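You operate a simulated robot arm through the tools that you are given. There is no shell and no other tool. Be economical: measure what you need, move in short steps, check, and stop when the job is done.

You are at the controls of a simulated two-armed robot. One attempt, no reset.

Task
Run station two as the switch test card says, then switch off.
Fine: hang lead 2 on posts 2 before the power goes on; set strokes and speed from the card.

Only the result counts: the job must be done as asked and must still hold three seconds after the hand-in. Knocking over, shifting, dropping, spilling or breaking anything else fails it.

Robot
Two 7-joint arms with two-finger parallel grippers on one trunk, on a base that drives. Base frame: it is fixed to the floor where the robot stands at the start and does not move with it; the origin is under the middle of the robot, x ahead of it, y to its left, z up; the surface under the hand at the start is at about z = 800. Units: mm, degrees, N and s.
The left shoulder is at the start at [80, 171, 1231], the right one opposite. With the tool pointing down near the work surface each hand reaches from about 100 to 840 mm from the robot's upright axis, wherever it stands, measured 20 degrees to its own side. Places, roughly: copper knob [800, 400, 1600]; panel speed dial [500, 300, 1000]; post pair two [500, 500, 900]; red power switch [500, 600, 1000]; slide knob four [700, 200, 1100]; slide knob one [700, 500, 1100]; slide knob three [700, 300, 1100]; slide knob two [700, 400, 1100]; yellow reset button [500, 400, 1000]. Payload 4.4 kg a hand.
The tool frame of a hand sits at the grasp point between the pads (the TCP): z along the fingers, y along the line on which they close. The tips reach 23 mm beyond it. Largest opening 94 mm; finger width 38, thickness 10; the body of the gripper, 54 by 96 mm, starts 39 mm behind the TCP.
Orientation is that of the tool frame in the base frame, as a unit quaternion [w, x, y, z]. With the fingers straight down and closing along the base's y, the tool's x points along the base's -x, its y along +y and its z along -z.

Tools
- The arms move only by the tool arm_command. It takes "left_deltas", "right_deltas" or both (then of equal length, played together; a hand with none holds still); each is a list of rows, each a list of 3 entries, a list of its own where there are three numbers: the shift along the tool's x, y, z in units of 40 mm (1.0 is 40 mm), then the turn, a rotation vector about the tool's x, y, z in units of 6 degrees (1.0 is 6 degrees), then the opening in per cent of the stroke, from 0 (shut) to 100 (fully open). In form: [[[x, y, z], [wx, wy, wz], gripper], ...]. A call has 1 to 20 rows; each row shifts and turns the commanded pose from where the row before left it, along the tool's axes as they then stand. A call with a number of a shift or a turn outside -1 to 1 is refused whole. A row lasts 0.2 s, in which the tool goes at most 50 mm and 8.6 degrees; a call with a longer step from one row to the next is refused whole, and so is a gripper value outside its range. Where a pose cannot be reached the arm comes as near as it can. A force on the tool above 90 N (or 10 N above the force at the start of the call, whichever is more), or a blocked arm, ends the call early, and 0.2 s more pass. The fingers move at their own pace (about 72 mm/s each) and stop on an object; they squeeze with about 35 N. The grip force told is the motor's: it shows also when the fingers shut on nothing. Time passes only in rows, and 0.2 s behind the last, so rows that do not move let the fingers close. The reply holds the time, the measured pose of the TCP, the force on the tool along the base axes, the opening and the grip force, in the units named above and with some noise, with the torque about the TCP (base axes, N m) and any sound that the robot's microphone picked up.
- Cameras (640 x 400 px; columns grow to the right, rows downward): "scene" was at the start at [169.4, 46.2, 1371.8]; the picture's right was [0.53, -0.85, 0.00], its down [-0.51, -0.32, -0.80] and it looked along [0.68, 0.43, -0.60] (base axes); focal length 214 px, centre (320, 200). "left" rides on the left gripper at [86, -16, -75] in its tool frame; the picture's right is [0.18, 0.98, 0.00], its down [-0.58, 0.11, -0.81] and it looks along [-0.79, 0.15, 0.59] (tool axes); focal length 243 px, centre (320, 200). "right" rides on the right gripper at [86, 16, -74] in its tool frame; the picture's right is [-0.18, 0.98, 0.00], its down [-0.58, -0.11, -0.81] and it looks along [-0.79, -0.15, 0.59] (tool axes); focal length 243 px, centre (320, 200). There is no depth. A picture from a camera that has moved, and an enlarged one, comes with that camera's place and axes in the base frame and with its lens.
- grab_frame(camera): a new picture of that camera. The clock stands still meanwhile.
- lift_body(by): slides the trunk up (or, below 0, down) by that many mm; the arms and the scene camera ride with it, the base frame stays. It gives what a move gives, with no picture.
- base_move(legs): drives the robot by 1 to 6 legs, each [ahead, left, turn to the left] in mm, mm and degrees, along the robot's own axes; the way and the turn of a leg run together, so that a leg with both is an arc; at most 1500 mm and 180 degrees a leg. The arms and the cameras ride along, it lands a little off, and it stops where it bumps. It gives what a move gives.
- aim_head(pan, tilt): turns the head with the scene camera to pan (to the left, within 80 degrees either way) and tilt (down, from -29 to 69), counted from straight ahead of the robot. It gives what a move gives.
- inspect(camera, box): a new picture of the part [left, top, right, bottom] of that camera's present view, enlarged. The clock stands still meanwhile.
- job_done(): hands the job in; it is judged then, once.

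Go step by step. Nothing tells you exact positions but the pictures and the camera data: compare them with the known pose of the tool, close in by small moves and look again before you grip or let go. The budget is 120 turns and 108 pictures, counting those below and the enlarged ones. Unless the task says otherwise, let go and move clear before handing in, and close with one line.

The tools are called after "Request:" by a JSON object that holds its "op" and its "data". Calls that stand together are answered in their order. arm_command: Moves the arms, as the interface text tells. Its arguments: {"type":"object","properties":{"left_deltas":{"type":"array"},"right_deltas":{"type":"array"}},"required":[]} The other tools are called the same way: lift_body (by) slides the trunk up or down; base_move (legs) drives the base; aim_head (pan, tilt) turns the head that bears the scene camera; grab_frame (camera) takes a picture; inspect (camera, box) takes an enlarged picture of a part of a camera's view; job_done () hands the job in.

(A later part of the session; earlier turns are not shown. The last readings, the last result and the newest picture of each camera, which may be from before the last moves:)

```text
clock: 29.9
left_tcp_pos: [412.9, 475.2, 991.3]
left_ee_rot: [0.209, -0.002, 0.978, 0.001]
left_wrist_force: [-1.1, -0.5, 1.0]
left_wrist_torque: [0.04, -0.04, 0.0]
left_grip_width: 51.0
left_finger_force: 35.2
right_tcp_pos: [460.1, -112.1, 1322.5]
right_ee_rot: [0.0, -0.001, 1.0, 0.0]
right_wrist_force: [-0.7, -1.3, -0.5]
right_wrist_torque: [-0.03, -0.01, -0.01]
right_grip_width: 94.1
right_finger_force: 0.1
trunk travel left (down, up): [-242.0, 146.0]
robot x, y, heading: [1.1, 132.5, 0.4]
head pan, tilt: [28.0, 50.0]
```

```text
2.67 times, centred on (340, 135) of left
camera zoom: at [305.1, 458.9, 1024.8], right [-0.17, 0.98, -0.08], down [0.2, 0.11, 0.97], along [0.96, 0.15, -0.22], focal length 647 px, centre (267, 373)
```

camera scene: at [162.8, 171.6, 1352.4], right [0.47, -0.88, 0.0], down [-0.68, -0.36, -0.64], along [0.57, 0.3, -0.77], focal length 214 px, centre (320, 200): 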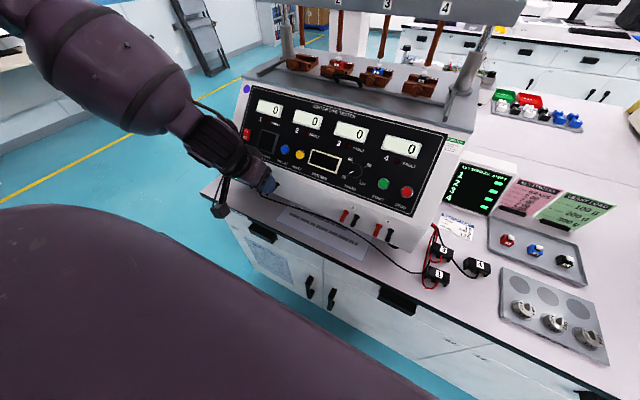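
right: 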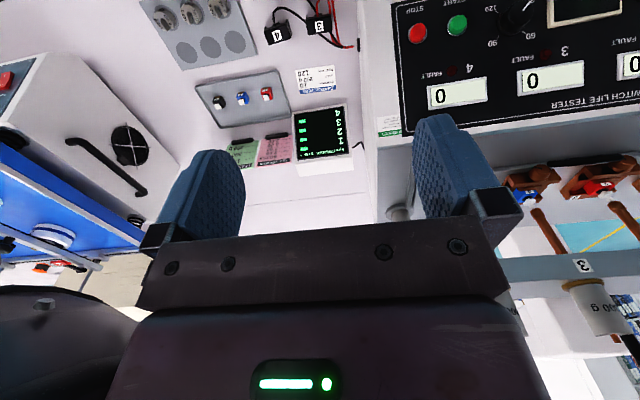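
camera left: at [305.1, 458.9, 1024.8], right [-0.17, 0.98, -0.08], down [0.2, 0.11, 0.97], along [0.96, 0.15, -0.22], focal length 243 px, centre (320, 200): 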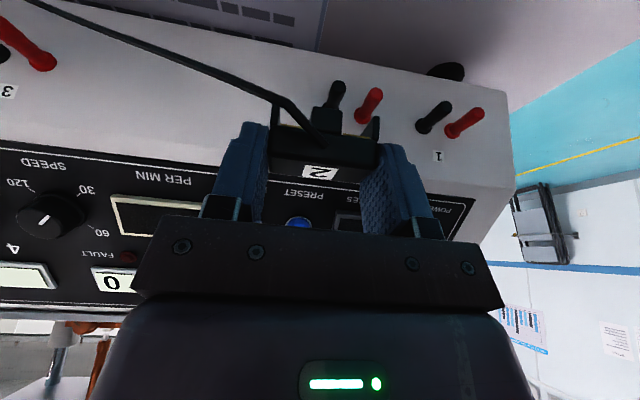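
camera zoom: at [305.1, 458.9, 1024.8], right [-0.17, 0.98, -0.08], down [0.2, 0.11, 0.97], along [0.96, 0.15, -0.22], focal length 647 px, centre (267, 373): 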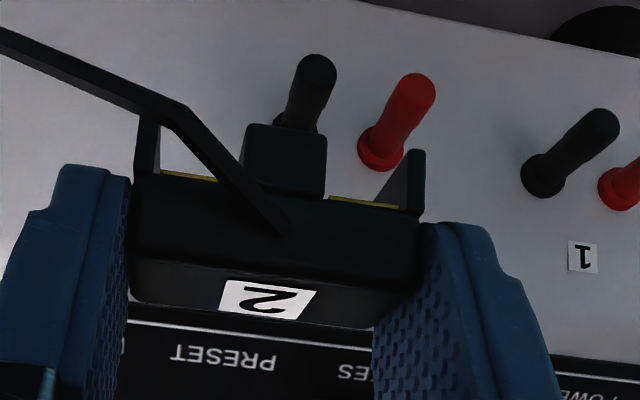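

Posts 2 work out at x 466–500, y ≈ 491.5 and 522.5, z ≈ 899. I bring the block just above them and look again before lowering.

Request:
{"op": "arm_command", "data": {"left_deltas": [[[-0.27, 0.2, 0.37], [0, 0, 0], 30], [[-0.27, 0.2, 0.37], [0, 0, 0], 30], [[-0.27, 0.2, 0.37], [0, 0, 0], 30], [[-0.27, 0.2, 0.37], [0, 0, 0], 30], [[0, 0, 0], [0, 0, 0], 30]]}}

Request:
{"op": "inspect", "data": {"camera": "left", "box": [220, 60, 460, 210]}}

Request:
{"op": "inspect", "data": {"camera": "scene", "box": [200, 120, 360, 220]}}

```text
clock: 31.1
left_tcp_pos: [467.5, 503.1, 955.1]
left_ee_rot: [0.206, -0.002, 0.979, -0.002]
left_wrist_force: [-47.1, -10.6, 9.4]
left_wrist_torque: [-0.86, 0.4, -0.67]
left_grip_width: 51.2
left_finger_force: 35.3
right_tcp_pos: [453.3, -112.8, 1324.7]
right_ee_rot: [0.002, -0.002, 1.0, 0.001]
right_wrist_force: [0.4, 0.2, 0.5]
right_wrist_torque: [0.0, 0.0, -0.03]
right_grip_width: 94.2
right_finger_force: 0.2
trunk travel left (down, up): [-242.0, 146.0]
robot x, y, heading: [-2.2, 136.2, 0.1]
head pan, tilt: [28.0, 50.0]
```

```text
2.67 times, centred on (340, 135) of left
camera zoom: at [360.0, 488.5, 989.8], right [-0.17, 0.98, -0.08], down [0.21, 0.11, 0.97], along [0.96, 0.15, -0.22], focal length 647 px, centre (267, 373)
```

zoom: 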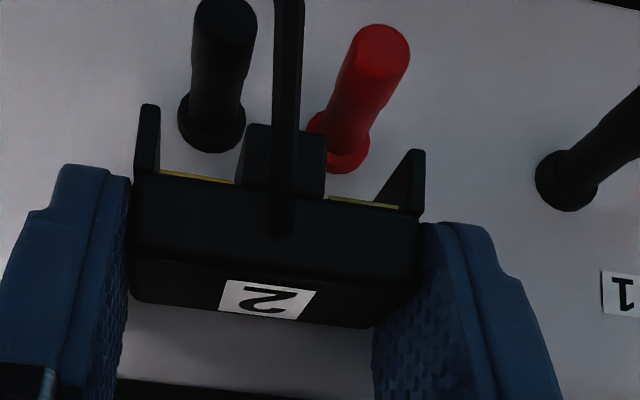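

```text
4.00 times, centred on (280, 170) of scene
camera zoom: at [156.8, 169.9, 1353.3], right [0.47, -0.88, 0.0], down [-0.67, -0.36, -0.65], along [0.57, 0.3, -0.76], focal length 858 px, centre (480, 320)
```

zoom: 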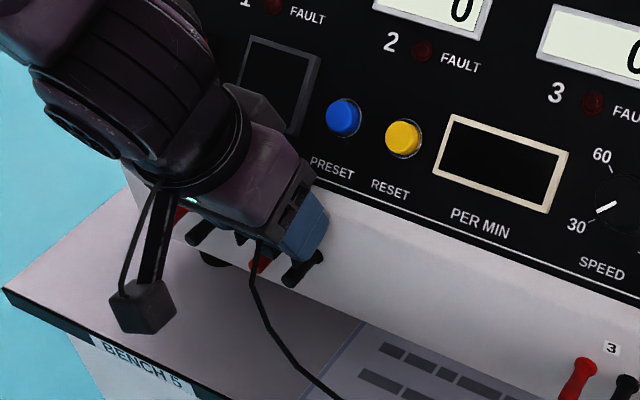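

I touched something (47 N backwards) at TCP x ≈ 467, although I expected the wall further in. I back off and recheck.

Request:
{"op": "arm_command", "data": {"left_deltas": [[[0.35, 0, -0.15], [0, 0, 0], 30], [[0.1, 0, -0.04], [0, 0, 0], 30], [[0, 0, 0], [0, 0, 0], 30]]}}

Request:
{"op": "grab_frame", "data": {"camera": "left"}}

Request:
{"op": "inspect", "data": {"camera": "left", "box": [220, 60, 460, 210]}}

```text
clock: 31.9
left_tcp_pos: [458.8, 507.2, 954.4]
left_ee_rot: [0.209, -0.002, 0.978, 0.0]
left_wrist_force: [-1.1, 0.1, -0.1]
left_wrist_torque: [0.01, 0.02, 0.01]
left_grip_width: 51.4
left_finger_force: 34.9
right_tcp_pos: [459.1, -110.9, 1322.2]
right_ee_rot: [0.0, -0.003, 1.0, 0.0]
right_wrist_force: [0.3, -0.9, 0.9]
right_wrist_torque: [-0.01, 0.01, -0.02]
right_grip_width: 94.1
right_finger_force: 0.0
trunk travel left (down, up): [-242.0, 146.0]
robot x, y, heading: [-1.7, 137.6, -0.0]
head pan, tilt: [28.0, 50.0]
```

```text
69 pictures are left
camera left: at [350.2, 491.5, 987.4], right [-0.17, 0.98, -0.07], down [0.2, 0.11, 0.97], along [0.96, 0.15, -0.22], focal length 243 px, centre (320, 200)
```

left: 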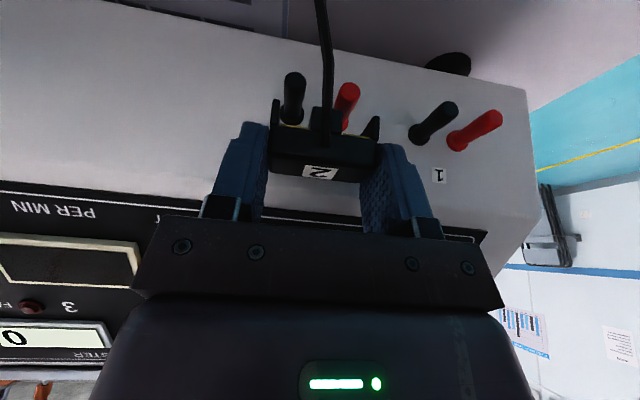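

```text
2.67 times, centred on (340, 135) of left
camera zoom: at [350.2, 491.5, 987.4], right [-0.17, 0.98, -0.07], down [0.2, 0.11, 0.97], along [0.96, 0.15, -0.22], focal length 647 px, centre (267, 373)
```

zoom: 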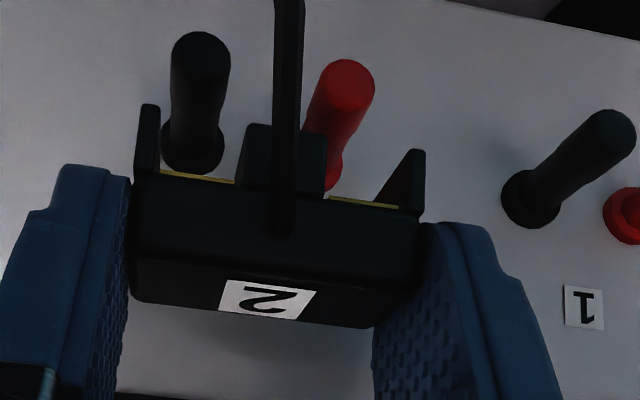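

I probe gently toward the wall from here to learn where contact begins.

Request:
{"op": "arm_command", "data": {"left_deltas": [[[-0.068, 0, 0.03], [0, 0, 0], 30], [[-0.068, 0, 0.03], [0, 0, 0], 30], [[0, 0, 0], [0, 0, 0], 30]]}}

Request:
{"op": "arm_command", "data": {"left_deltas": [[[-0.068, 0, 0.03], [0, 0, 0], 30], [[0, 0, 0], [0, 0, 0], 30]]}}

```text
clock: 32.7
left_tcp_pos: [463.9, 506.6, 954.8]
left_ee_rot: [0.209, -0.003, 0.978, 0.001]
left_wrist_force: [0.4, 0.1, -0.5]
left_wrist_torque: [0.0, -0.04, -0.01]
left_grip_width: 51.3
left_finger_force: 34.8
right_tcp_pos: [460.0, -111.2, 1322.1]
right_ee_rot: [-0.001, -0.002, 1.0, 0.0]
right_wrist_force: [-0.2, -0.7, -0.4]
right_wrist_torque: [0.0, 0.01, -0.01]
right_grip_width: 94.2
right_finger_force: 0.1
trunk travel left (down, up): [-242.0, 146.0]
robot x, y, heading: [-4.5, 133.4, 0.3]
head pan, tilt: [28.0, 50.0]
```

```text
clock: 33.3
left_tcp_pos: [468.3, 506.7, 955.7]
left_ee_rot: [0.208, -0.002, 0.978, 0.0]
left_wrist_force: [0.2, 0.3, 0.3]
left_wrist_torque: [0.01, 0.03, 0.01]
left_grip_width: 51.2
left_finger_force: 35.2
right_tcp_pos: [459.6, -112.0, 1322.6]
right_ee_rot: [0.0, -0.002, 1.0, 0.0]
right_wrist_force: [0.1, -0.1, -0.1]
right_wrist_torque: [0.01, 0.01, 0.03]
right_grip_width: 93.8
right_finger_force: 0.0
trunk travel left (down, up): [-242.0, 146.0]
robot x, y, heading: [-0.7, 134.7, 0.1]
head pan, tilt: [28.0, 50.0]
```

No contact yet at 468; I continue in small steps.

Request:
{"op": "arm_command", "data": {"left_deltas": [[[-0.068, 0, 0.03], [0, 0, 0], 30], [[0, 0, 0], [0, 0, 0], 30]]}}

Request:
{"op": "arm_command", "data": {"left_deltas": [[[-0.068, 0, 0.03], [0, 0, 0], 30], [[0, 0, 0], [0, 0, 0], 30]]}}

```text
clock: 33.9
left_tcp_pos: [468.4, 507.0, 954.2]
left_ee_rot: [0.208, -0.001, 0.978, 0.001]
left_wrist_force: [-8.6, -0.1, -1.1]
left_wrist_torque: [0.1, 0.13, -0.25]
left_grip_width: 51.1
left_finger_force: 34.6
right_tcp_pos: [459.8, -111.2, 1322.8]
right_ee_rot: [0.0, -0.002, 1.0, -0.001]
right_wrist_force: [0.3, 0.0, 1.0]
right_wrist_torque: [0.04, 0.0, -0.01]
right_grip_width: 93.8
right_finger_force: 0.1
trunk travel left (down, up): [-242.0, 146.0]
robot x, y, heading: [4.2, 131.8, 0.5]
head pan, tilt: [28.0, 50.0]
```

```text
clock: 34.5
left_tcp_pos: [467.9, 505.7, 954.7]
left_ee_rot: [0.207, -0.001, 0.978, -0.001]
left_wrist_force: [-28.5, -2.1, -0.9]
left_wrist_torque: [0.23, 0.43, -0.83]
left_grip_width: 51.4
left_finger_force: 35.1
right_tcp_pos: [457.4, -111.8, 1323.5]
right_ee_rot: [0.001, -0.002, 1.0, 0.0]
right_wrist_force: [-0.7, 0.2, -0.6]
right_wrist_torque: [0.02, 0.01, 0.03]
right_grip_width: 93.8
right_finger_force: 0.0
trunk travel left (down, up): [-242.0, 146.0]
robot x, y, heading: [-1.3, 137.3, 0.2]
head pan, tilt: [28.0, 50.0]
```

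Contact is the right fingertip on the wall (about x 495), the block itself is free. I retreat 3 mm, lower to just above the posts and check alignment.

Request:
{"op": "arm_command", "data": {"left_deltas": [[[0.1, -0.04, 0.0], [0, 0, 0], 30], [[0.11, 0, 0.22], [0, 0, 0], 30], [[0, 0, 0], [0, 0, 0], 30]]}}

Request:
{"op": "inspect", "data": {"camera": "left", "box": [240, 60, 400, 160]}}

```text
clock: 35.3
left_tcp_pos: [468.5, 504.6, 944.4]
left_ee_rot: [0.209, -0.001, 0.978, 0.001]
left_wrist_force: [-12.4, -0.1, 5.6]
left_wrist_torque: [-0.22, 0.01, -0.31]
left_grip_width: 51.2
left_finger_force: 34.6
right_tcp_pos: [457.0, -111.0, 1322.5]
right_ee_rot: [0.001, -0.001, 1.0, 0.0]
right_wrist_force: [-0.2, -0.6, -0.2]
right_wrist_torque: [-0.04, 0.03, -0.03]
right_grip_width: 94.0
right_finger_force: 0.2
trunk travel left (down, up): [-242.0, 146.0]
robot x, y, heading: [-1.5, 133.8, 0.2]
head pan, tilt: [28.0, 50.0]
```

```text
4.00 times, centred on (320, 110) of left
camera zoom: at [359.5, 488.7, 977.2], right [-0.17, 0.98, -0.08], down [0.2, 0.11, 0.97], along [0.97, 0.15, -0.21], focal length 970 px, centre (320, 560)
```

zoom: 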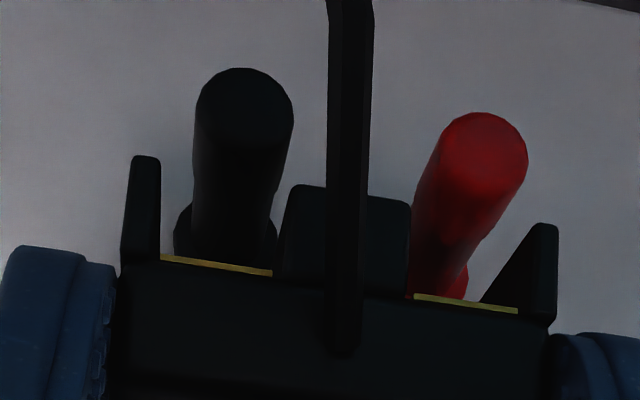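

Channels need about +1.7 mm in y to line up with the posts. I ease off the wall, correct and lower 10 mm so the legs begin to straddle.

Request:
{"op": "arm_command", "data": {"left_deltas": [[[0.09, 0.043, -0.04], [0, 0, 0], 30], [[0.05, 0, 0.114], [0, 0, 0], 30], [[0.05, 0, 0.114], [0, 0, 0], 30], [[0, 0, 0], [0, 0, 0], 30]]}}

Request:
{"op": "inspect", "data": {"camera": "left", "box": [240, 60, 400, 160]}}

```text
clock: 36.3
left_tcp_pos: [464.6, 505.3, 932.9]
left_ee_rot: [0.209, -0.002, 0.978, 0.001]
left_wrist_force: [-0.7, -0.1, 0.2]
left_wrist_torque: [0.01, -0.02, 0.0]
left_grip_width: 51.1
left_finger_force: 34.9
right_tcp_pos: [459.5, -111.3, 1323.2]
right_ee_rot: [0.0, -0.001, 1.0, 0.0]
right_wrist_force: [0.6, -0.4, 0.0]
right_wrist_torque: [0.03, 0.02, 0.0]
right_grip_width: 94.0
right_finger_force: 0.1
trunk travel left (down, up): [-242.0, 146.0]
robot x, y, heading: [1.8, 129.7, 0.4]
head pan, tilt: [28.0, 50.0]
```

```text
4.00 times, centred on (320, 110) of left
camera zoom: at [356.0, 490.9, 966.6], right [-0.17, 0.98, -0.08], down [0.2, 0.11, 0.97], along [0.96, 0.15, -0.22], focal length 970 px, centre (320, 560)
```

zoom: 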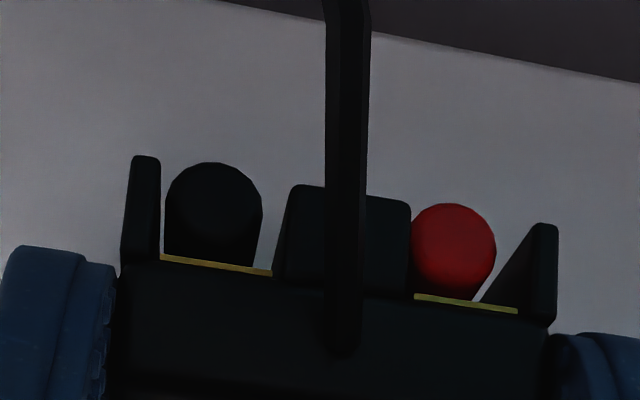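

The posts are inside the channels; I trim 1 mm in y, and lower to contact.

Request:
{"op": "arm_command", "data": {"left_deltas": [[[-0.05, -0.03, 0.025], [0, 0, 0], 30], [[0.03, 0, 0.07], [0, 0, 0], 30], [[0.03, 0, 0.07], [0, 0, 0], 30], [[0, 0, 0], [0, 0, 0], 30]]}}

Request:
{"op": "inspect", "data": {"camera": "left", "box": [240, 60, 400, 160]}}

```text
clock: 37.3
left_tcp_pos: [466.6, 506.7, 928.9]
left_ee_rot: [0.21, -0.003, 0.978, 0.002]
left_wrist_force: [-1.0, 4.8, 20.7]
left_wrist_torque: [0.06, 0.09, 0.02]
left_grip_width: 51.3
left_finger_force: 35.1
right_tcp_pos: [458.5, -111.0, 1322.7]
right_ee_rot: [0.002, -0.002, 1.0, 0.0]
right_wrist_force: [0.0, 0.3, 0.1]
right_wrist_torque: [0.02, -0.01, 0.02]
right_grip_width: 93.7
right_finger_force: 0.0
trunk travel left (down, up): [-242.0, 146.0]
robot x, y, heading: [-3.4, 132.9, 0.2]
head pan, tilt: [28.0, 50.0]
```

```text
4.00 times, centred on (320, 110) of left
camera zoom: at [358.2, 489.9, 961.7], right [-0.17, 0.98, -0.07], down [0.2, 0.11, 0.97], along [0.97, 0.15, -0.21], focal length 970 px, centre (320, 560)
```

zoom: 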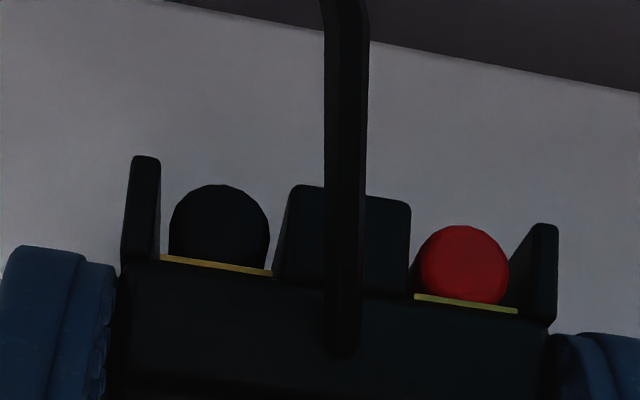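

The block sits on both posts (20 N up). I relax the press, open the fingers a little and check it hangs.

Request:
{"op": "arm_command", "data": {"left_deltas": [[[-0.07, 0, -0.02], [0, 0, 0], 30], [[0, 0, 0], [0, 0, 0], 45], [[0, 0, 0], [0, 0, 0], 62], [[0, 0, 0], [0, 0, 0], 62], [[0, 0, 0], [0, 0, 0], 62]]}}

Request:
{"op": "inspect", "data": {"camera": "left", "box": [220, 60, 460, 210]}}

```text
clock: 38.5
left_tcp_pos: [468.3, 505.4, 928.3]
left_ee_rot: [0.208, -0.002, 0.978, 0.001]
left_wrist_force: [-3.8, -0.9, -3.7]
left_wrist_torque: [0.1, 0.16, -0.12]
left_grip_width: 58.5
left_finger_force: 0.3
right_tcp_pos: [460.8, -111.0, 1323.4]
right_ee_rot: [0.0, -0.002, 1.0, 0.0]
right_wrist_force: [0.4, -0.2, 0.5]
right_wrist_torque: [0.02, 0.01, 0.01]
right_grip_width: 94.1
right_finger_force: 0.1
trunk travel left (down, up): [-242.0, 146.0]
robot x, y, heading: [0.7, 135.5, 0.1]
head pan, tilt: [28.0, 50.0]
```

```text
2.67 times, centred on (340, 135) of left
camera zoom: at [359.7, 490.0, 961.8], right [-0.17, 0.98, -0.08], down [0.2, 0.11, 0.97], along [0.96, 0.15, -0.22], focal length 647 px, centre (267, 373)
```

zoom: 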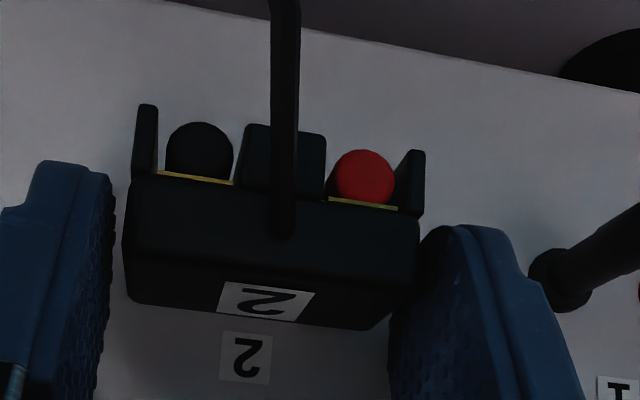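

It hangs freely. I withdraw along the fingers and look.

Request:
{"op": "arm_command", "data": {"left_deltas": [[[0.06, 0, -0.1], [0, 0, 0], 64], [[0.05, 0, -0.5], [0, 0, 0], 66], [[0, 0, -0.8], [0, 0, 0], 66], [[0, 0, -0.8], [0, 0, 0], 66], [[0, 0, 0], [0, 0, 0], 66]]}}

Request:
{"op": "grab_frame", "data": {"camera": "left"}}

Request:
{"op": "inspect", "data": {"camera": "scene", "box": [200, 100, 360, 220]}}

```text
clock: 39.7
left_tcp_pos: [428.7, 504.3, 1005.9]
left_ee_rot: [0.208, -0.002, 0.978, 0.0]
left_wrist_force: [0.1, 0.5, -0.1]
left_wrist_torque: [-0.01, 0.0, -0.01]
left_grip_width: 61.9
left_finger_force: 0.2
right_tcp_pos: [460.4, -110.8, 1322.1]
right_ee_rot: [0.0, -0.002, 1.0, 0.0]
right_wrist_force: [0.1, -0.9, 0.6]
right_wrist_torque: [0.0, 0.0, 0.01]
right_grip_width: 94.2
right_finger_force: 0.0
trunk travel left (down, up): [-242.0, 146.0]
robot x, y, heading: [1.2, 135.6, 0.0]
head pan, tilt: [28.0, 50.0]
```

```text
63 pictures are left
camera left: at [320.0, 489.1, 1039.9], right [-0.17, 0.98, -0.08], down [0.2, 0.11, 0.97], along [0.96, 0.15, -0.22], focal length 243 px, centre (320, 200)
```

left: 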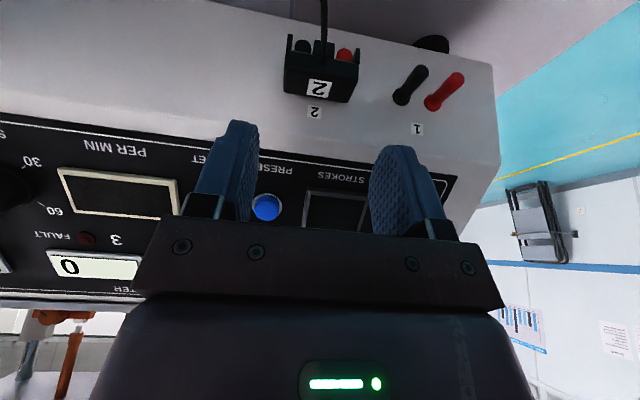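

```text
3.33 times, centred on (280, 160) of scene
camera zoom: at [163.6, 171.1, 1352.2], right [0.47, -0.88, 0.0], down [-0.68, -0.36, -0.64], along [0.57, 0.3, -0.77], focal length 715 px, centre (453, 333)
```

zoom: 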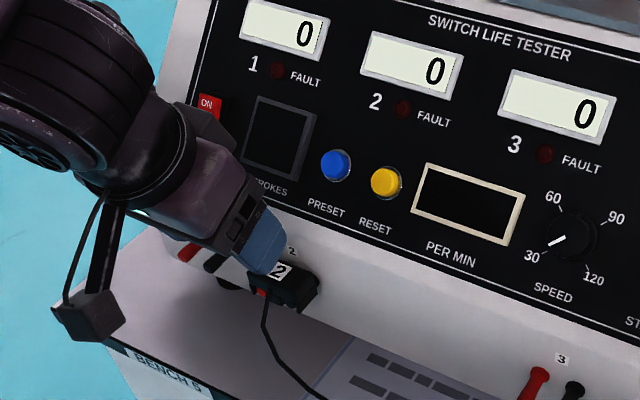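

Lead 2 hangs on posts 2. Next is power: the panel is inclined about 41°, so I pitch the hand to face it, close the fingers and stand off the red switch for a look.

Request:
{"op": "arm_command", "data": {"left_deltas": [[[-0.435, 0.59, -0.27], [0, 0, 0], 50], [[-0.435, 0.59, -0.27], [0, 0, 0], 20], [[-0.435, 0.59, -0.27], [0, 0, 0], 0], [[-0.435, 0.59, -0.27], [0, 0, 0], 0], [[0, 0, 0], [0, -0.97, 0], 0], [[0, 0, 0], [0, -0.97, 0], 0], [[0, 0, 0], [0, -0.97, 0], 0], [[0, 0, 0], [0, 0, 0], 0]]}}

Request:
{"op": "grab_frame", "data": {"camera": "left"}}

Request:
{"op": "inspect", "data": {"camera": "scene", "box": [200, 60, 360, 180]}}

```text
clock: 41.5
left_tcp_pos: [475.0, 600.6, 1076.1]
left_ee_rot: [0.355, -0.001, 0.935, 0.0]
left_wrist_force: [-0.8, -0.1, 0.0]
left_wrist_torque: [0.03, 0.0, -0.02]
left_grip_width: 0.3
left_finger_force: 35.3
right_tcp_pos: [459.2, -112.2, 1322.4]
right_ee_rot: [0.0, -0.002, 1.0, 0.0]
right_wrist_force: [-0.4, 0.5, -0.7]
right_wrist_torque: [0.01, 0.04, -0.03]
right_grip_width: 93.8
right_finger_force: 0.1
trunk travel left (down, up): [-242.0, 146.0]
robot x, y, heading: [-2.1, 135.4, 0.2]
head pan, tilt: [28.0, 50.0]
```

```text
61 pictures are left
camera left: at [361.2, 584.3, 1074.1], right [-0.14, 0.98, -0.12], down [-0.1, 0.11, 0.99], along [0.98, 0.15, 0.08], focal length 243 px, centre (320, 200)
```

left: 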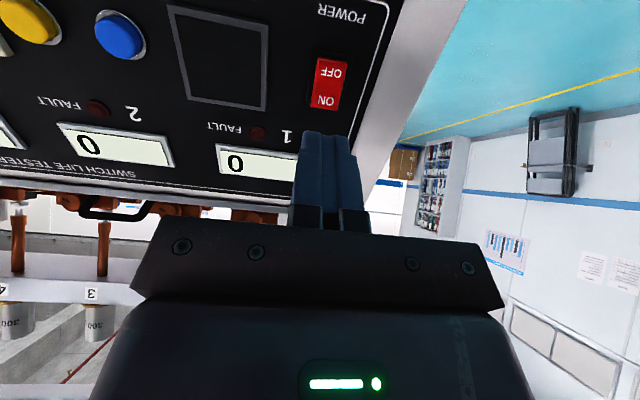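

```text
3.33 times, centred on (280, 120) of scene
camera zoom: at [162.9, 171.1, 1352.4], right [0.47, -0.88, 0.0], down [-0.68, -0.36, -0.64], along [0.57, 0.3, -0.77], focal length 715 px, centre (453, 467)
```

zoom: 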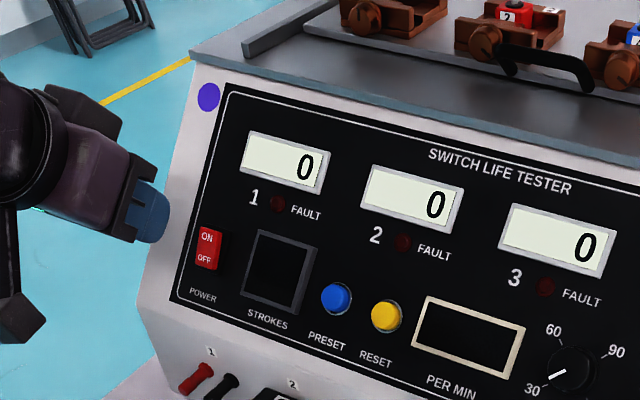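

ON half at about [540,607,1015], OFF half at [527,605,1002]. I line up the closed fingertips above the ON half, 15 mm off.

Request:
{"op": "arm_command", "data": {"left_deltas": [[[-0.3, 0.135, 0], [0, 0, 0], 0], [[0, 0, 0.65], [0, 0, 0], 0], [[0, 0, 0.6], [0, 0, 0], 0], [[0, 0, 0], [0, 0, 0], 0]]}}

Request:
{"op": "inspect", "data": {"camera": "left", "box": [240, 60, 400, 160]}}

Request:
{"op": "inspect", "data": {"camera": "scene", "box": [200, 90, 280, 140]}}

```text
clock: 42.5
left_tcp_pos: [516.4, 605.9, 1046.7]
left_ee_rot: [0.355, -0.002, 0.935, 0.001]
left_wrist_force: [-1.6, 0.5, -0.2]
left_wrist_torque: [0.03, -0.01, 0.0]
left_grip_width: 0.1
left_finger_force: 35.2
right_tcp_pos: [459.5, -111.8, 1321.3]
right_ee_rot: [0.0, -0.002, 1.0, 0.0]
right_wrist_force: [0.6, 0.5, 0.2]
right_wrist_torque: [0.0, 0.01, -0.01]
right_grip_width: 94.0
right_finger_force: 0.1
trunk travel left (down, up): [-242.0, 146.0]
robot x, y, heading: [-1.7, 134.4, -0.0]
head pan, tilt: [28.0, 50.0]
```

```text
4.00 times, centred on (320, 110) of left
camera zoom: at [403.2, 589.9, 1044.9], right [-0.14, 0.98, -0.12], down [-0.1, 0.11, 0.99], along [0.98, 0.15, 0.08], focal length 970 px, centre (320, 560)
```

zoom: 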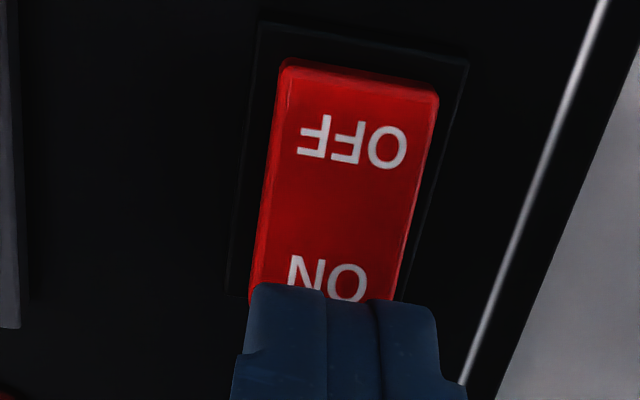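

```text
8.00 times, centred on (240, 115) of scene
camera zoom: at [162.4, 171.1, 1352.6], right [0.47, -0.88, 0.0], down [-0.68, -0.36, -0.64], along [0.57, 0.3, -0.77], focal length 1716 px, centre (960, 880)
```

zoom: 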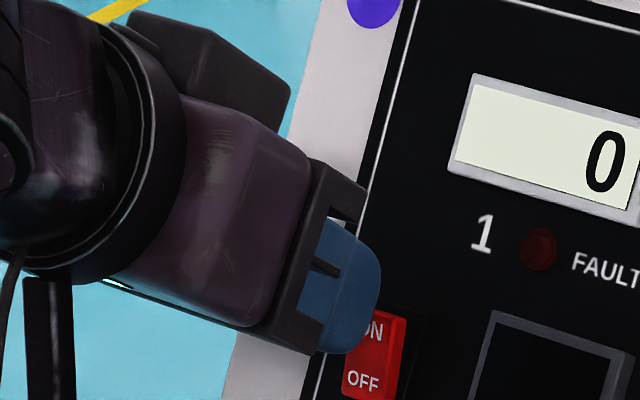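

I shift 4 mm further upslope and press in small steps.

Request:
{"op": "arm_command", "data": {"left_deltas": [[[-0.1, 0.0, 0.1], [0, 0, 0], 0], [[0, 0, 0.15], [0, 0, 0], 0], [[0, 0, 0.12], [0, 0, 0], 0], [[0, 0, 0], [0, 0, 0], 0]]}}

Request:
{"op": "inspect", "data": {"camera": "left", "box": [240, 60, 400, 160]}}

```text
clock: 43.5
left_tcp_pos: [528.5, 605.7, 1040.0]
left_ee_rot: [0.355, -0.001, 0.935, 0.0]
left_wrist_force: [-11.1, 1.2, 6.0]
left_wrist_torque: [0.05, 0.26, 0.02]
left_grip_width: 0.0
left_finger_force: 35.0
right_tcp_pos: [456.6, -111.8, 1323.4]
right_ee_rot: [0.001, -0.002, 1.0, 0.001]
right_wrist_force: [0.2, -0.3, 0.0]
right_wrist_torque: [0.02, 0.02, -0.03]
right_grip_width: 93.9
right_finger_force: 0.1
trunk travel left (down, up): [-242.0, 146.0]
robot x, y, heading: [0.8, 134.7, 0.4]
head pan, tilt: [28.0, 50.0]
```

```text
4.00 times, centred on (320, 110) of left
camera zoom: at [414.7, 590.0, 1037.2], right [-0.14, 0.98, -0.12], down [-0.1, 0.11, 0.99], along [0.98, 0.15, 0.08], focal length 970 px, centre (320, 560)
```

zoom: 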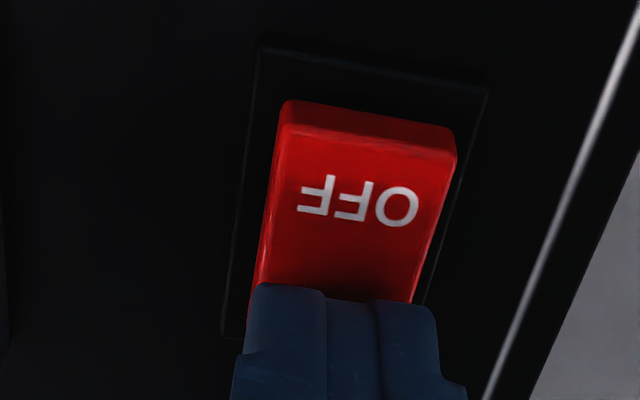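

The rocker has tipped to ON (its OFF end now stands out). I retract and look at the panel.

Request:
{"op": "arm_command", "data": {"left_deltas": [[[0, 0, -0.5], [0, 0, 0], 0], [[0, 0, -0.9], [0, 0, 0], 0], [[0, 0, -0.9], [0, 0, 0], 0], [[0, 0, 0], [0, 0, 0], 0]]}}

Request:
{"op": "grab_frame", "data": {"camera": "left"}}

Request:
{"op": "inspect", "data": {"camera": "scene", "box": [220, 60, 460, 220]}}

```text
clock: 44.5
left_tcp_pos: [469.4, 605.2, 1105.4]
left_ee_rot: [0.354, -0.002, 0.935, -0.001]
left_wrist_force: [-0.2, 0.3, 0.4]
left_wrist_torque: [0.01, 0.01, -0.02]
left_grip_width: 0.0
left_finger_force: 35.3
right_tcp_pos: [460.8, -110.8, 1322.3]
right_ee_rot: [-0.001, -0.002, 1.0, -0.001]
right_wrist_force: [0.2, 0.3, -0.8]
right_wrist_torque: [0.02, 0.01, 0.03]
right_grip_width: 93.9
right_finger_force: 0.1
trunk travel left (down, up): [-242.0, 146.0]
robot x, y, heading: [0.8, 133.1, 0.1]
head pan, tilt: [28.0, 50.0]
```

```text
56 pictures are left
camera left: at [355.7, 589.6, 1104.9], right [-0.14, 0.98, -0.12], down [-0.1, 0.11, 0.99], along [0.99, 0.15, 0.08], focal length 243 px, centre (320, 200)
```

left: 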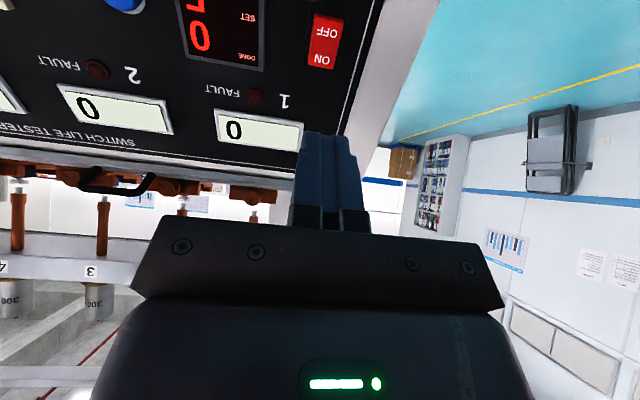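

```text
2.50 times, centred on (340, 140) of scene
camera zoom: at [163.6, 171.9, 1352.2], right [0.47, -0.88, 0.0], down [-0.68, -0.36, -0.64], along [0.57, 0.3, -0.77], focal length 536 px, centre (270, 350)
```

zoom: 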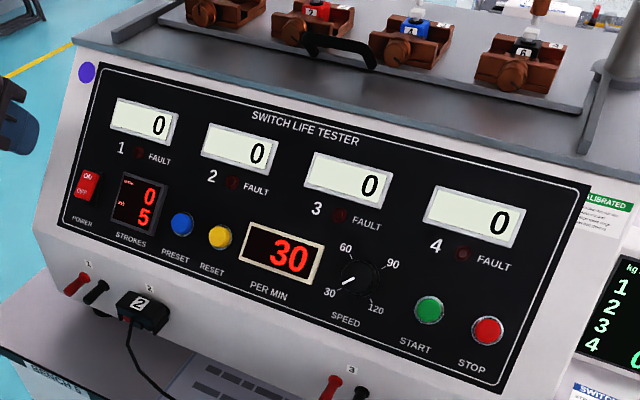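

Power is on: set shows 5, speed 30. I go to the blue PRESET button.

Request:
{"op": "arm_command", "data": {"left_deltas": [[[0.14, -0.82, 0.0], [0, 0, 0], 0], [[0.14, -0.82, 0.2], [0, 0, 0], 0], [[0.14, -0.82, 0.4], [0, 0, 0], 0], [[0.13, -0.82, 0.5], [0, 0, 0], 0], [[0, 0, 0.55], [0, 0, 0], 0], [[0, 0, 0], [0, 0, 0], 0]]}}

Request:
{"op": "grab_frame", "data": {"camera": "left"}}

Request:
{"op": "inspect", "data": {"camera": "scene", "box": [240, 100, 360, 180]}}

```text
clock: 45.9
left_tcp_pos: [497.1, 473.3, 1042.9]
left_ee_rot: [0.354, -0.001, 0.935, 0.0]
left_wrist_force: [0.6, 0.0, 0.3]
left_wrist_torque: [-0.04, 0.01, 0.03]
left_grip_width: 0.0
left_finger_force: 35.2
right_tcp_pos: [460.0, -111.7, 1322.8]
right_ee_rot: [0.0, -0.002, 1.0, 0.0]
right_wrist_force: [0.9, -1.1, -0.3]
right_wrist_torque: [0.01, 0.01, -0.03]
right_grip_width: 93.9
right_finger_force: 0.2
trunk travel left (down, up): [-242.0, 146.0]
robot x, y, heading: [-2.6, 135.4, 0.3]
head pan, tilt: [28.0, 50.0]
```

```text
54 pictures are left
camera left: at [383.2, 458.2, 1040.9], right [-0.14, 0.98, -0.12], down [-0.1, 0.11, 0.99], along [0.98, 0.15, 0.08], focal length 243 px, centre (320, 200)
```

left: 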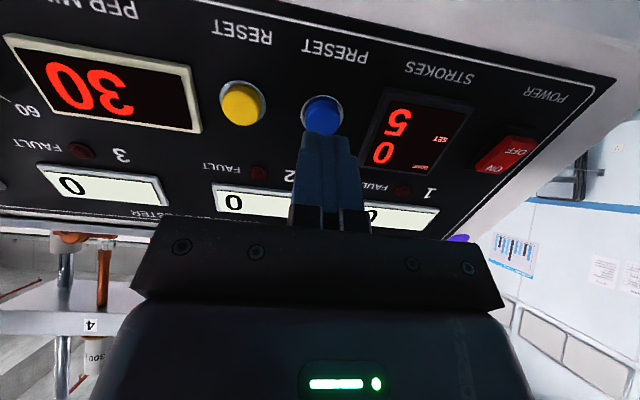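

```text
5.00 times, centred on (300, 140) of scene
camera zoom: at [162.6, 171.0, 1352.5], right [0.47, -0.88, 0.0], down [-0.68, -0.36, -0.64], along [0.57, 0.3, -0.77], focal length 1072 px, centre (420, 500)
```

zoom: 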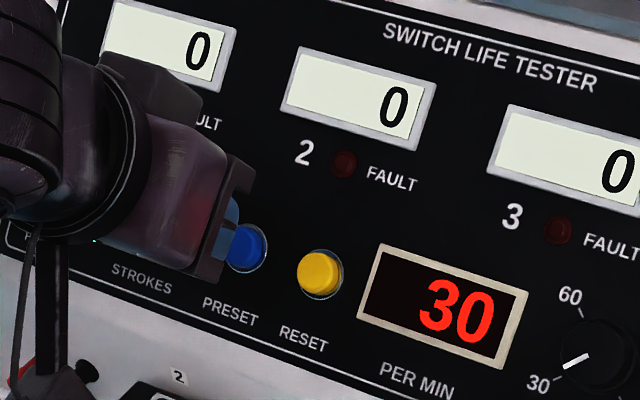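

Fingertips are lined up over PRESET; I press and back off.

Request:
{"op": "arm_command", "data": {"left_deltas": [[[0, 0.01, 0.4], [0, 0, 0], 0], [[0, 0, 0.1], [0, 0, 0], 0], [[0, 0, 0.06], [0, 0, 0], 0], [[0, 0, 0.06], [0, 0, 0], 0]]}}

Request:
{"op": "inspect", "data": {"camera": "left", "box": [240, 40, 500, 200]}}

```text
clock: 46.9
left_tcp_pos: [512.6, 474.6, 1024.0]
left_ee_rot: [0.354, -0.002, 0.935, 0.001]
left_wrist_force: [-0.3, -0.5, 1.5]
left_wrist_torque: [-0.02, -0.02, 0.04]
left_grip_width: 0.0
left_finger_force: 34.7
right_tcp_pos: [458.8, -111.0, 1322.1]
right_ee_rot: [0.001, -0.001, 1.0, 0.0]
right_wrist_force: [-1.2, 0.1, 1.1]
right_wrist_torque: [0.01, 0.01, -0.01]
right_grip_width: 94.0
right_finger_force: 0.0
trunk travel left (down, up): [-242.0, 146.0]
robot x, y, heading: [0.1, 135.8, -0.0]
head pan, tilt: [28.0, 50.0]
heard: click
```

```text
2.46 times, centred on (370, 120) of left
camera zoom: at [399.3, 458.7, 1022.5], right [-0.14, 0.98, -0.12], down [-0.1, 0.11, 0.99], along [0.98, 0.15, 0.08], focal length 597 px, centre (197, 397)
```

zoom: 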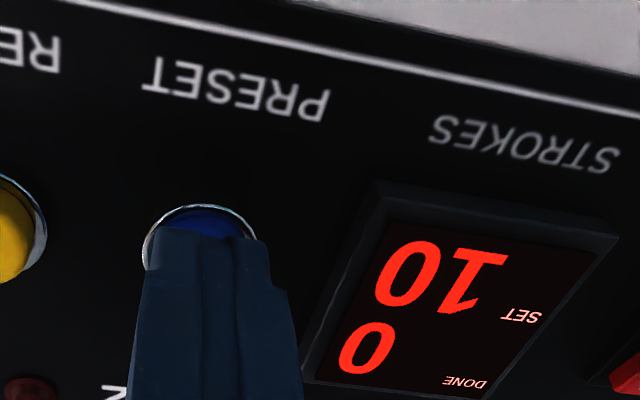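

Click: SET went to 10. I back off and press once more for 15.

Request:
{"op": "arm_command", "data": {"left_deltas": [[[0, 0, -0.3], [0, 0, 0], 0], [[0, 0, -0.1], [0, 0, 0], 0], [[0, 0, 0], [0, 0, 0], 0], [[0, 0, 0.3], [0, 0, 0], 0], [[0, 0, 0.12], [0, 0, 0], 0], [[0, 0, 0], [0, 0, 0], 0], [[0, 0, -0.3], [0, 0, 0], 0], [[0, 0, -0.5], [0, 0, 0], 0]]}}

Request:
{"op": "inspect", "data": {"camera": "left", "box": [240, 40, 500, 200]}}

```text
clock: 48.7
left_tcp_pos: [491.6, 473.8, 1047.3]
left_ee_rot: [0.356, -0.002, 0.935, 0.0]
left_wrist_force: [-0.5, -0.8, 0.4]
left_wrist_torque: [0.0, 0.02, 0.01]
left_grip_width: 0.0
left_finger_force: 34.8
right_tcp_pos: [459.2, -112.1, 1322.4]
right_ee_rot: [0.0, -0.001, 1.0, 0.0]
right_wrist_force: [-0.5, 0.6, 0.6]
right_wrist_torque: [-0.01, 0.03, 0.0]
right_grip_width: 93.9
right_finger_force: 0.0
trunk travel left (down, up): [-242.0, 146.0]
robot x, y, heading: [-3.3, 133.8, -0.0]
head pan, tilt: [28.0, 50.0]
heard: click
```

```text
2.46 times, centred on (370, 120) of left
camera zoom: at [378.2, 458.5, 1046.5], right [-0.14, 0.98, -0.12], down [-0.1, 0.11, 0.99], along [0.98, 0.15, 0.08], focal length 597 px, centre (197, 397)
```

zoom: 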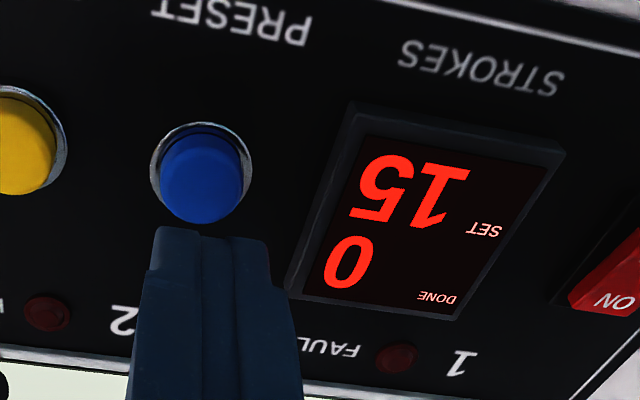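

SET shows 15. Next the speed dial at about [533,273,1009]; I retract a bit and drive 170 mm right so the left hand is comfortable there.

Request:
{"op": "arm_command", "data": {"left_deltas": [[[0, 0, -0.9], [0, 0, 0], 0], [[0, 0, -0.6], [0, 0, 0], 50], [[0, 0, 0], [0, 0, 0], 70]]}}

Request:
{"op": "base_move", "data": {"legs": [[0, -170, 0]]}}

Request:
{"op": "grab_frame", "data": {"camera": "left"}}

Request:
{"op": "inspect", "data": {"camera": "scene", "box": [220, 60, 420, 200]}}

```text
clock: 49.5
left_tcp_pos: [460.6, 475.4, 1083.5]
left_ee_rot: [0.354, -0.002, 0.935, 0.0]
left_wrist_force: [0.6, 1.0, 0.3]
left_wrist_torque: [-0.01, 0.02, 0.0]
left_grip_width: 66.0
left_finger_force: 0.1
left hand out of reach, approached as far as the arm can: row 2
right_tcp_pos: [459.0, -111.1, 1323.4]
right_ee_rot: [0.0, -0.001, 1.0, 0.0]
right_wrist_force: [0.1, 0.3, 1.0]
right_wrist_torque: [0.03, 0.03, 0.02]
right_grip_width: 94.0
right_finger_force: 0.0
trunk travel left (down, up): [-242.0, 146.0]
robot x, y, heading: [-0.5, 132.5, 0.1]
head pan, tilt: [28.0, 50.0]
```

```text
clock: 51.6
left_tcp_pos: [460.1, 307.5, 1083.5]
left_ee_rot: [0.354, -0.002, 0.935, 0.0]
left_wrist_force: [-0.8, 0.2, 0.8]
left_wrist_torque: [0.0, -0.05, -0.01]
left_grip_width: 65.8
left_finger_force: 0.0
right_tcp_pos: [459.6, -279.7, 1321.7]
right_ee_rot: [0.0, -0.002, 1.0, 0.0]
right_wrist_force: [0.7, 0.5, 0.5]
right_wrist_torque: [0.0, -0.02, 0.02]
right_grip_width: 93.8
right_finger_force: 0.0
trunk travel left (down, up): [-242.0, 146.0]
robot x, y, heading: [-0.2, -34.5, -0.0]
head pan, tilt: [28.0, 50.0]
```

```text
50 pictures are left
camera left: at [347.2, 290.8, 1082.0], right [-0.14, 0.98, -0.12], down [-0.1, 0.11, 0.99], along [0.98, 0.15, 0.08], focal length 243 px, centre (320, 200)
```

left: 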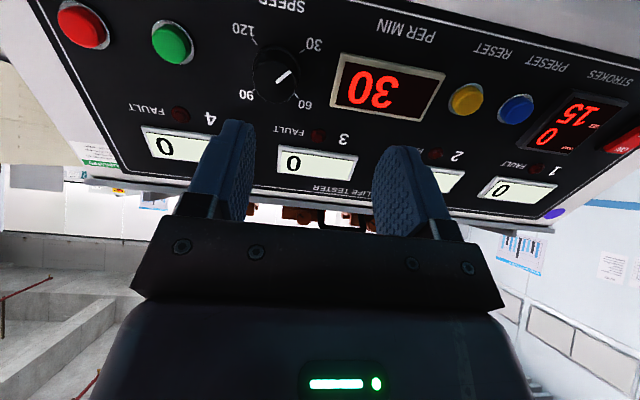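

```text
2.86 times, centred on (320, 130) of scene
camera zoom: at [163.3, 2.7, 1352.5], right [0.47, -0.88, 0.0], down [-0.67, -0.36, -0.64], along [0.57, 0.3, -0.77], focal length 613 px, centre (320, 400)
```

zoom: 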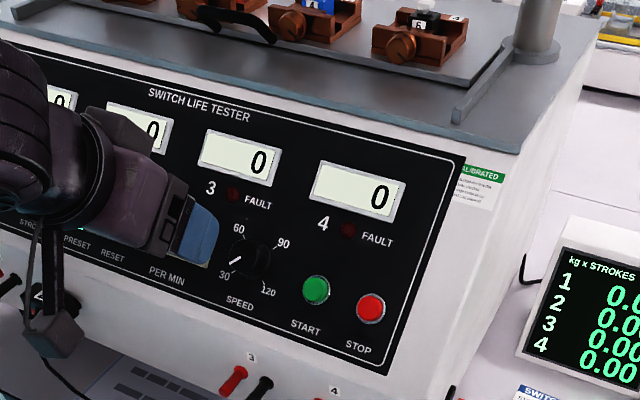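

The dial's marks lie at its four corners (90° apart), so 30→120 is 270° clockwise. I move above the knob and pre-roll the hand −60°.

Request:
{"op": "arm_command", "data": {"left_deltas": [[[-0.26, -0.4, 0.2], [0, 0, 0], 70], [[0, -0.41, 0.2], [0, 0, 0], 70], [[0, 0, 0.1], [0, 0, -1], 70], [[0, 0, 0], [0, 0, -1], 70], [[0, 0, 0], [0, 0, -1], 70], [[0, 0, 0], [0, 0, -1], 70], [[0, 0, 0], [0, 0, -1], 70], [[0, 0, 0], [0, 0, -1], 70], [[0, 0, 0], [0, 0, -1], 70], [[0, 0, 0], [0, 0, -1], 70], [[0, 0, 0], [0, 0, -1], 70], [[0, 0, 0], [0, 0, -1], 70], [[0, 0, 0], [0, 0, 0], 70]]}}

Request:
{"op": "grab_frame", "data": {"camera": "left"}}

Request:
{"op": "inspect", "data": {"camera": "scene", "box": [220, 60, 420, 200]}}

```text
clock: 54.4
left_tcp_pos: [482.6, 274.6, 1075.0]
left_ee_rot: [0.308, -0.47, 0.808, -0.177]
left_wrist_force: [-0.3, 0.5, 0.3]
left_wrist_torque: [0.0, -0.01, 0.02]
left_grip_width: 65.7
left_finger_force: 0.2
right_tcp_pos: [459.6, -278.9, 1322.0]
right_ee_rot: [0.0, -0.002, 1.0, 0.0]
right_wrist_force: [-0.1, -0.1, -0.5]
right_wrist_torque: [0.0, 0.04, -0.02]
right_grip_width: 94.0
right_finger_force: 0.1
trunk travel left (down, up): [-242.0, 146.0]
robot x, y, heading: [1.0, -36.0, 0.1]
head pan, tilt: [28.0, 50.0]
```

```text
48 pictures are left
camera left: at [411.7, 192.2, 1112.0], right [-0.71, 0.33, -0.63], down [-0.39, 0.56, 0.73], along [0.59, 0.76, -0.27], focal length 243 px, centre (320, 200)
```

left: 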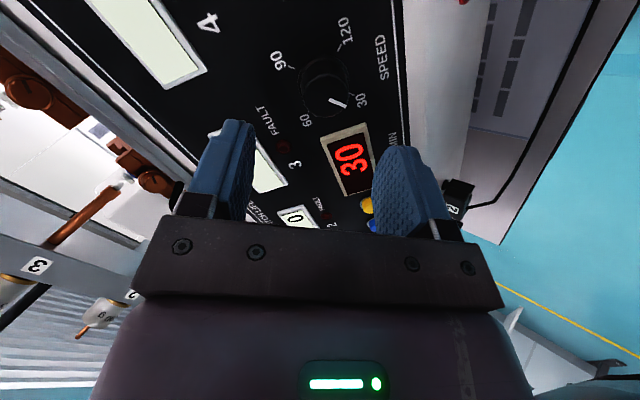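

```text
2.86 times, centred on (320, 130) of scene
camera zoom: at [163.2, 3.3, 1352.5], right [0.47, -0.88, 0.0], down [-0.67, -0.36, -0.64], along [0.57, 0.3, -0.77], focal length 613 px, centre (320, 400)
```

zoom: 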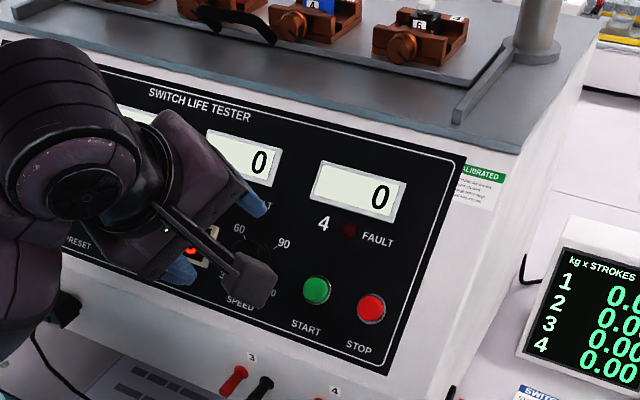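

Roll works. I zoom in to centre on the knob.

Request:
{"op": "inspect", "data": {"camera": "left", "box": [240, 20, 400, 140]}}

```text
3.33 times, centred on (320, 80) of left
camera zoom: at [411.7, 192.2, 1112.0], right [-0.71, 0.33, -0.63], down [-0.39, 0.56, 0.73], along [0.59, 0.76, -0.27], focal length 809 px, centre (320, 600)
```

zoom: 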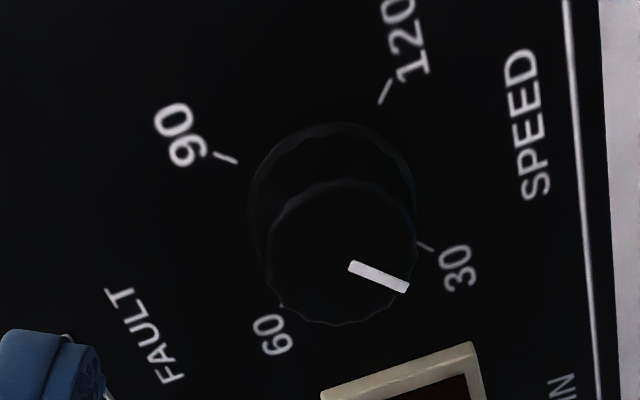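

I correct by 3 mm / 2 mm, go down over the knob, and stop just off the panel.

Request:
{"op": "arm_command", "data": {"left_deltas": [[[0.075, 0.05, 0.3], [0, 0, 0], 58], [[0, 0, 0.5], [0, 0, 0], 58], [[0, 0, 0.4], [0, 0, 0], 58], [[0, 0, 0], [0, 0, 0], 58]]}}

Request:
{"op": "inspect", "data": {"camera": "left", "box": [200, 60, 440, 240]}}

```text
clock: 55.4
left_tcp_pos: [511.3, 272.7, 1037.8]
left_ee_rot: [0.307, -0.469, 0.809, -0.177]
left_wrist_force: [0.7, -0.2, -0.1]
left_wrist_torque: [0.01, -0.01, 0.0]
left_grip_width: 54.6
left_finger_force: 0.0
right_tcp_pos: [460.3, -278.2, 1322.0]
right_ee_rot: [0.0, -0.001, 1.0, 0.0]
right_wrist_force: [-0.8, -0.2, 0.1]
right_wrist_torque: [-0.01, -0.02, 0.01]
right_grip_width: 94.0
right_finger_force: 0.0
trunk travel left (down, up): [-242.0, 146.0]
robot x, y, heading: [1.3, -34.3, 0.3]
head pan, tilt: [28.0, 50.0]
```

```text
2.22 times, centred on (320, 150) of left
camera zoom: at [441.0, 190.4, 1073.2], right [-0.71, 0.33, -0.63], down [-0.39, 0.56, 0.73], along [0.59, 0.76, -0.27], focal length 539 px, centre (320, 311)
```

zoom: 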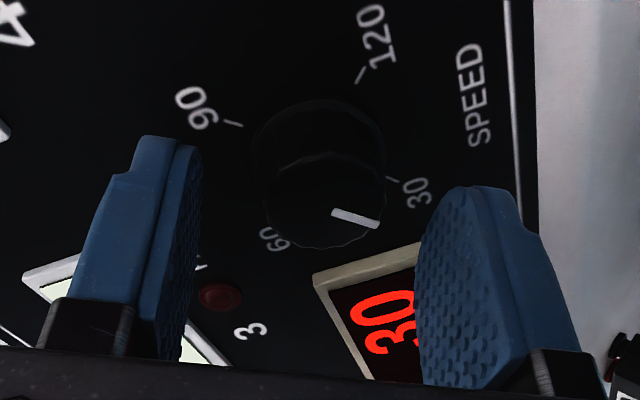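

Centred. I go in the last 12 mm and close on the knob.

Request:
{"op": "arm_command", "data": {"left_deltas": [[[0, 0.02, 0.3], [0, 0, 0], 58], [[0, 0, 0], [0, 0, 0], 30], [[0, 0, 0], [0, 0, 0], 10], [[0, 0, 0], [0, 0, 0], 10]]}}

Request:
{"op": "inspect", "data": {"camera": "left", "box": [200, 60, 440, 240]}}

```text
clock: 56.4
left_tcp_pos: [518.1, 273.0, 1025.8]
left_ee_rot: [0.307, -0.469, 0.809, -0.176]
left_wrist_force: [-1.6, 1.1, -4.4]
left_wrist_torque: [0.02, -0.55, 0.02]
left_grip_width: 32.4
left_finger_force: 45.0
right_tcp_pos: [460.1, -278.2, 1323.5]
right_ee_rot: [0.0, -0.001, 1.0, 0.0]
right_wrist_force: [-0.1, 0.6, 0.8]
right_wrist_torque: [0.02, 0.03, 0.0]
right_grip_width: 93.9
right_finger_force: 0.1
trunk travel left (down, up): [-242.0, 146.0]
robot x, y, heading: [0.8, -32.3, 0.2]
head pan, tilt: [28.0, 50.0]
```

```text
2.22 times, centred on (320, 150) of left
camera zoom: at [448.4, 191.0, 1063.5], right [-0.71, 0.33, -0.62], down [-0.39, 0.56, 0.73], along [0.59, 0.76, -0.27], focal length 539 px, centre (320, 311)
```

zoom: 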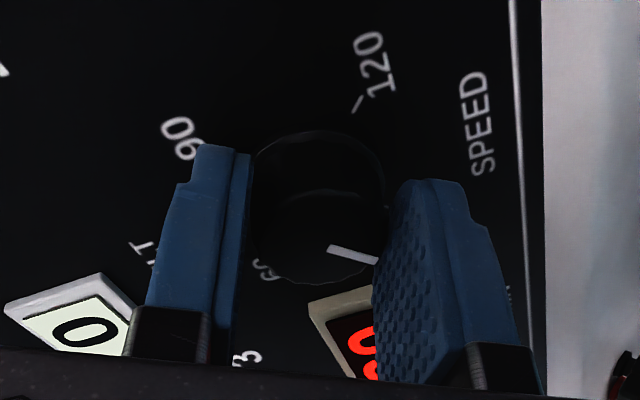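

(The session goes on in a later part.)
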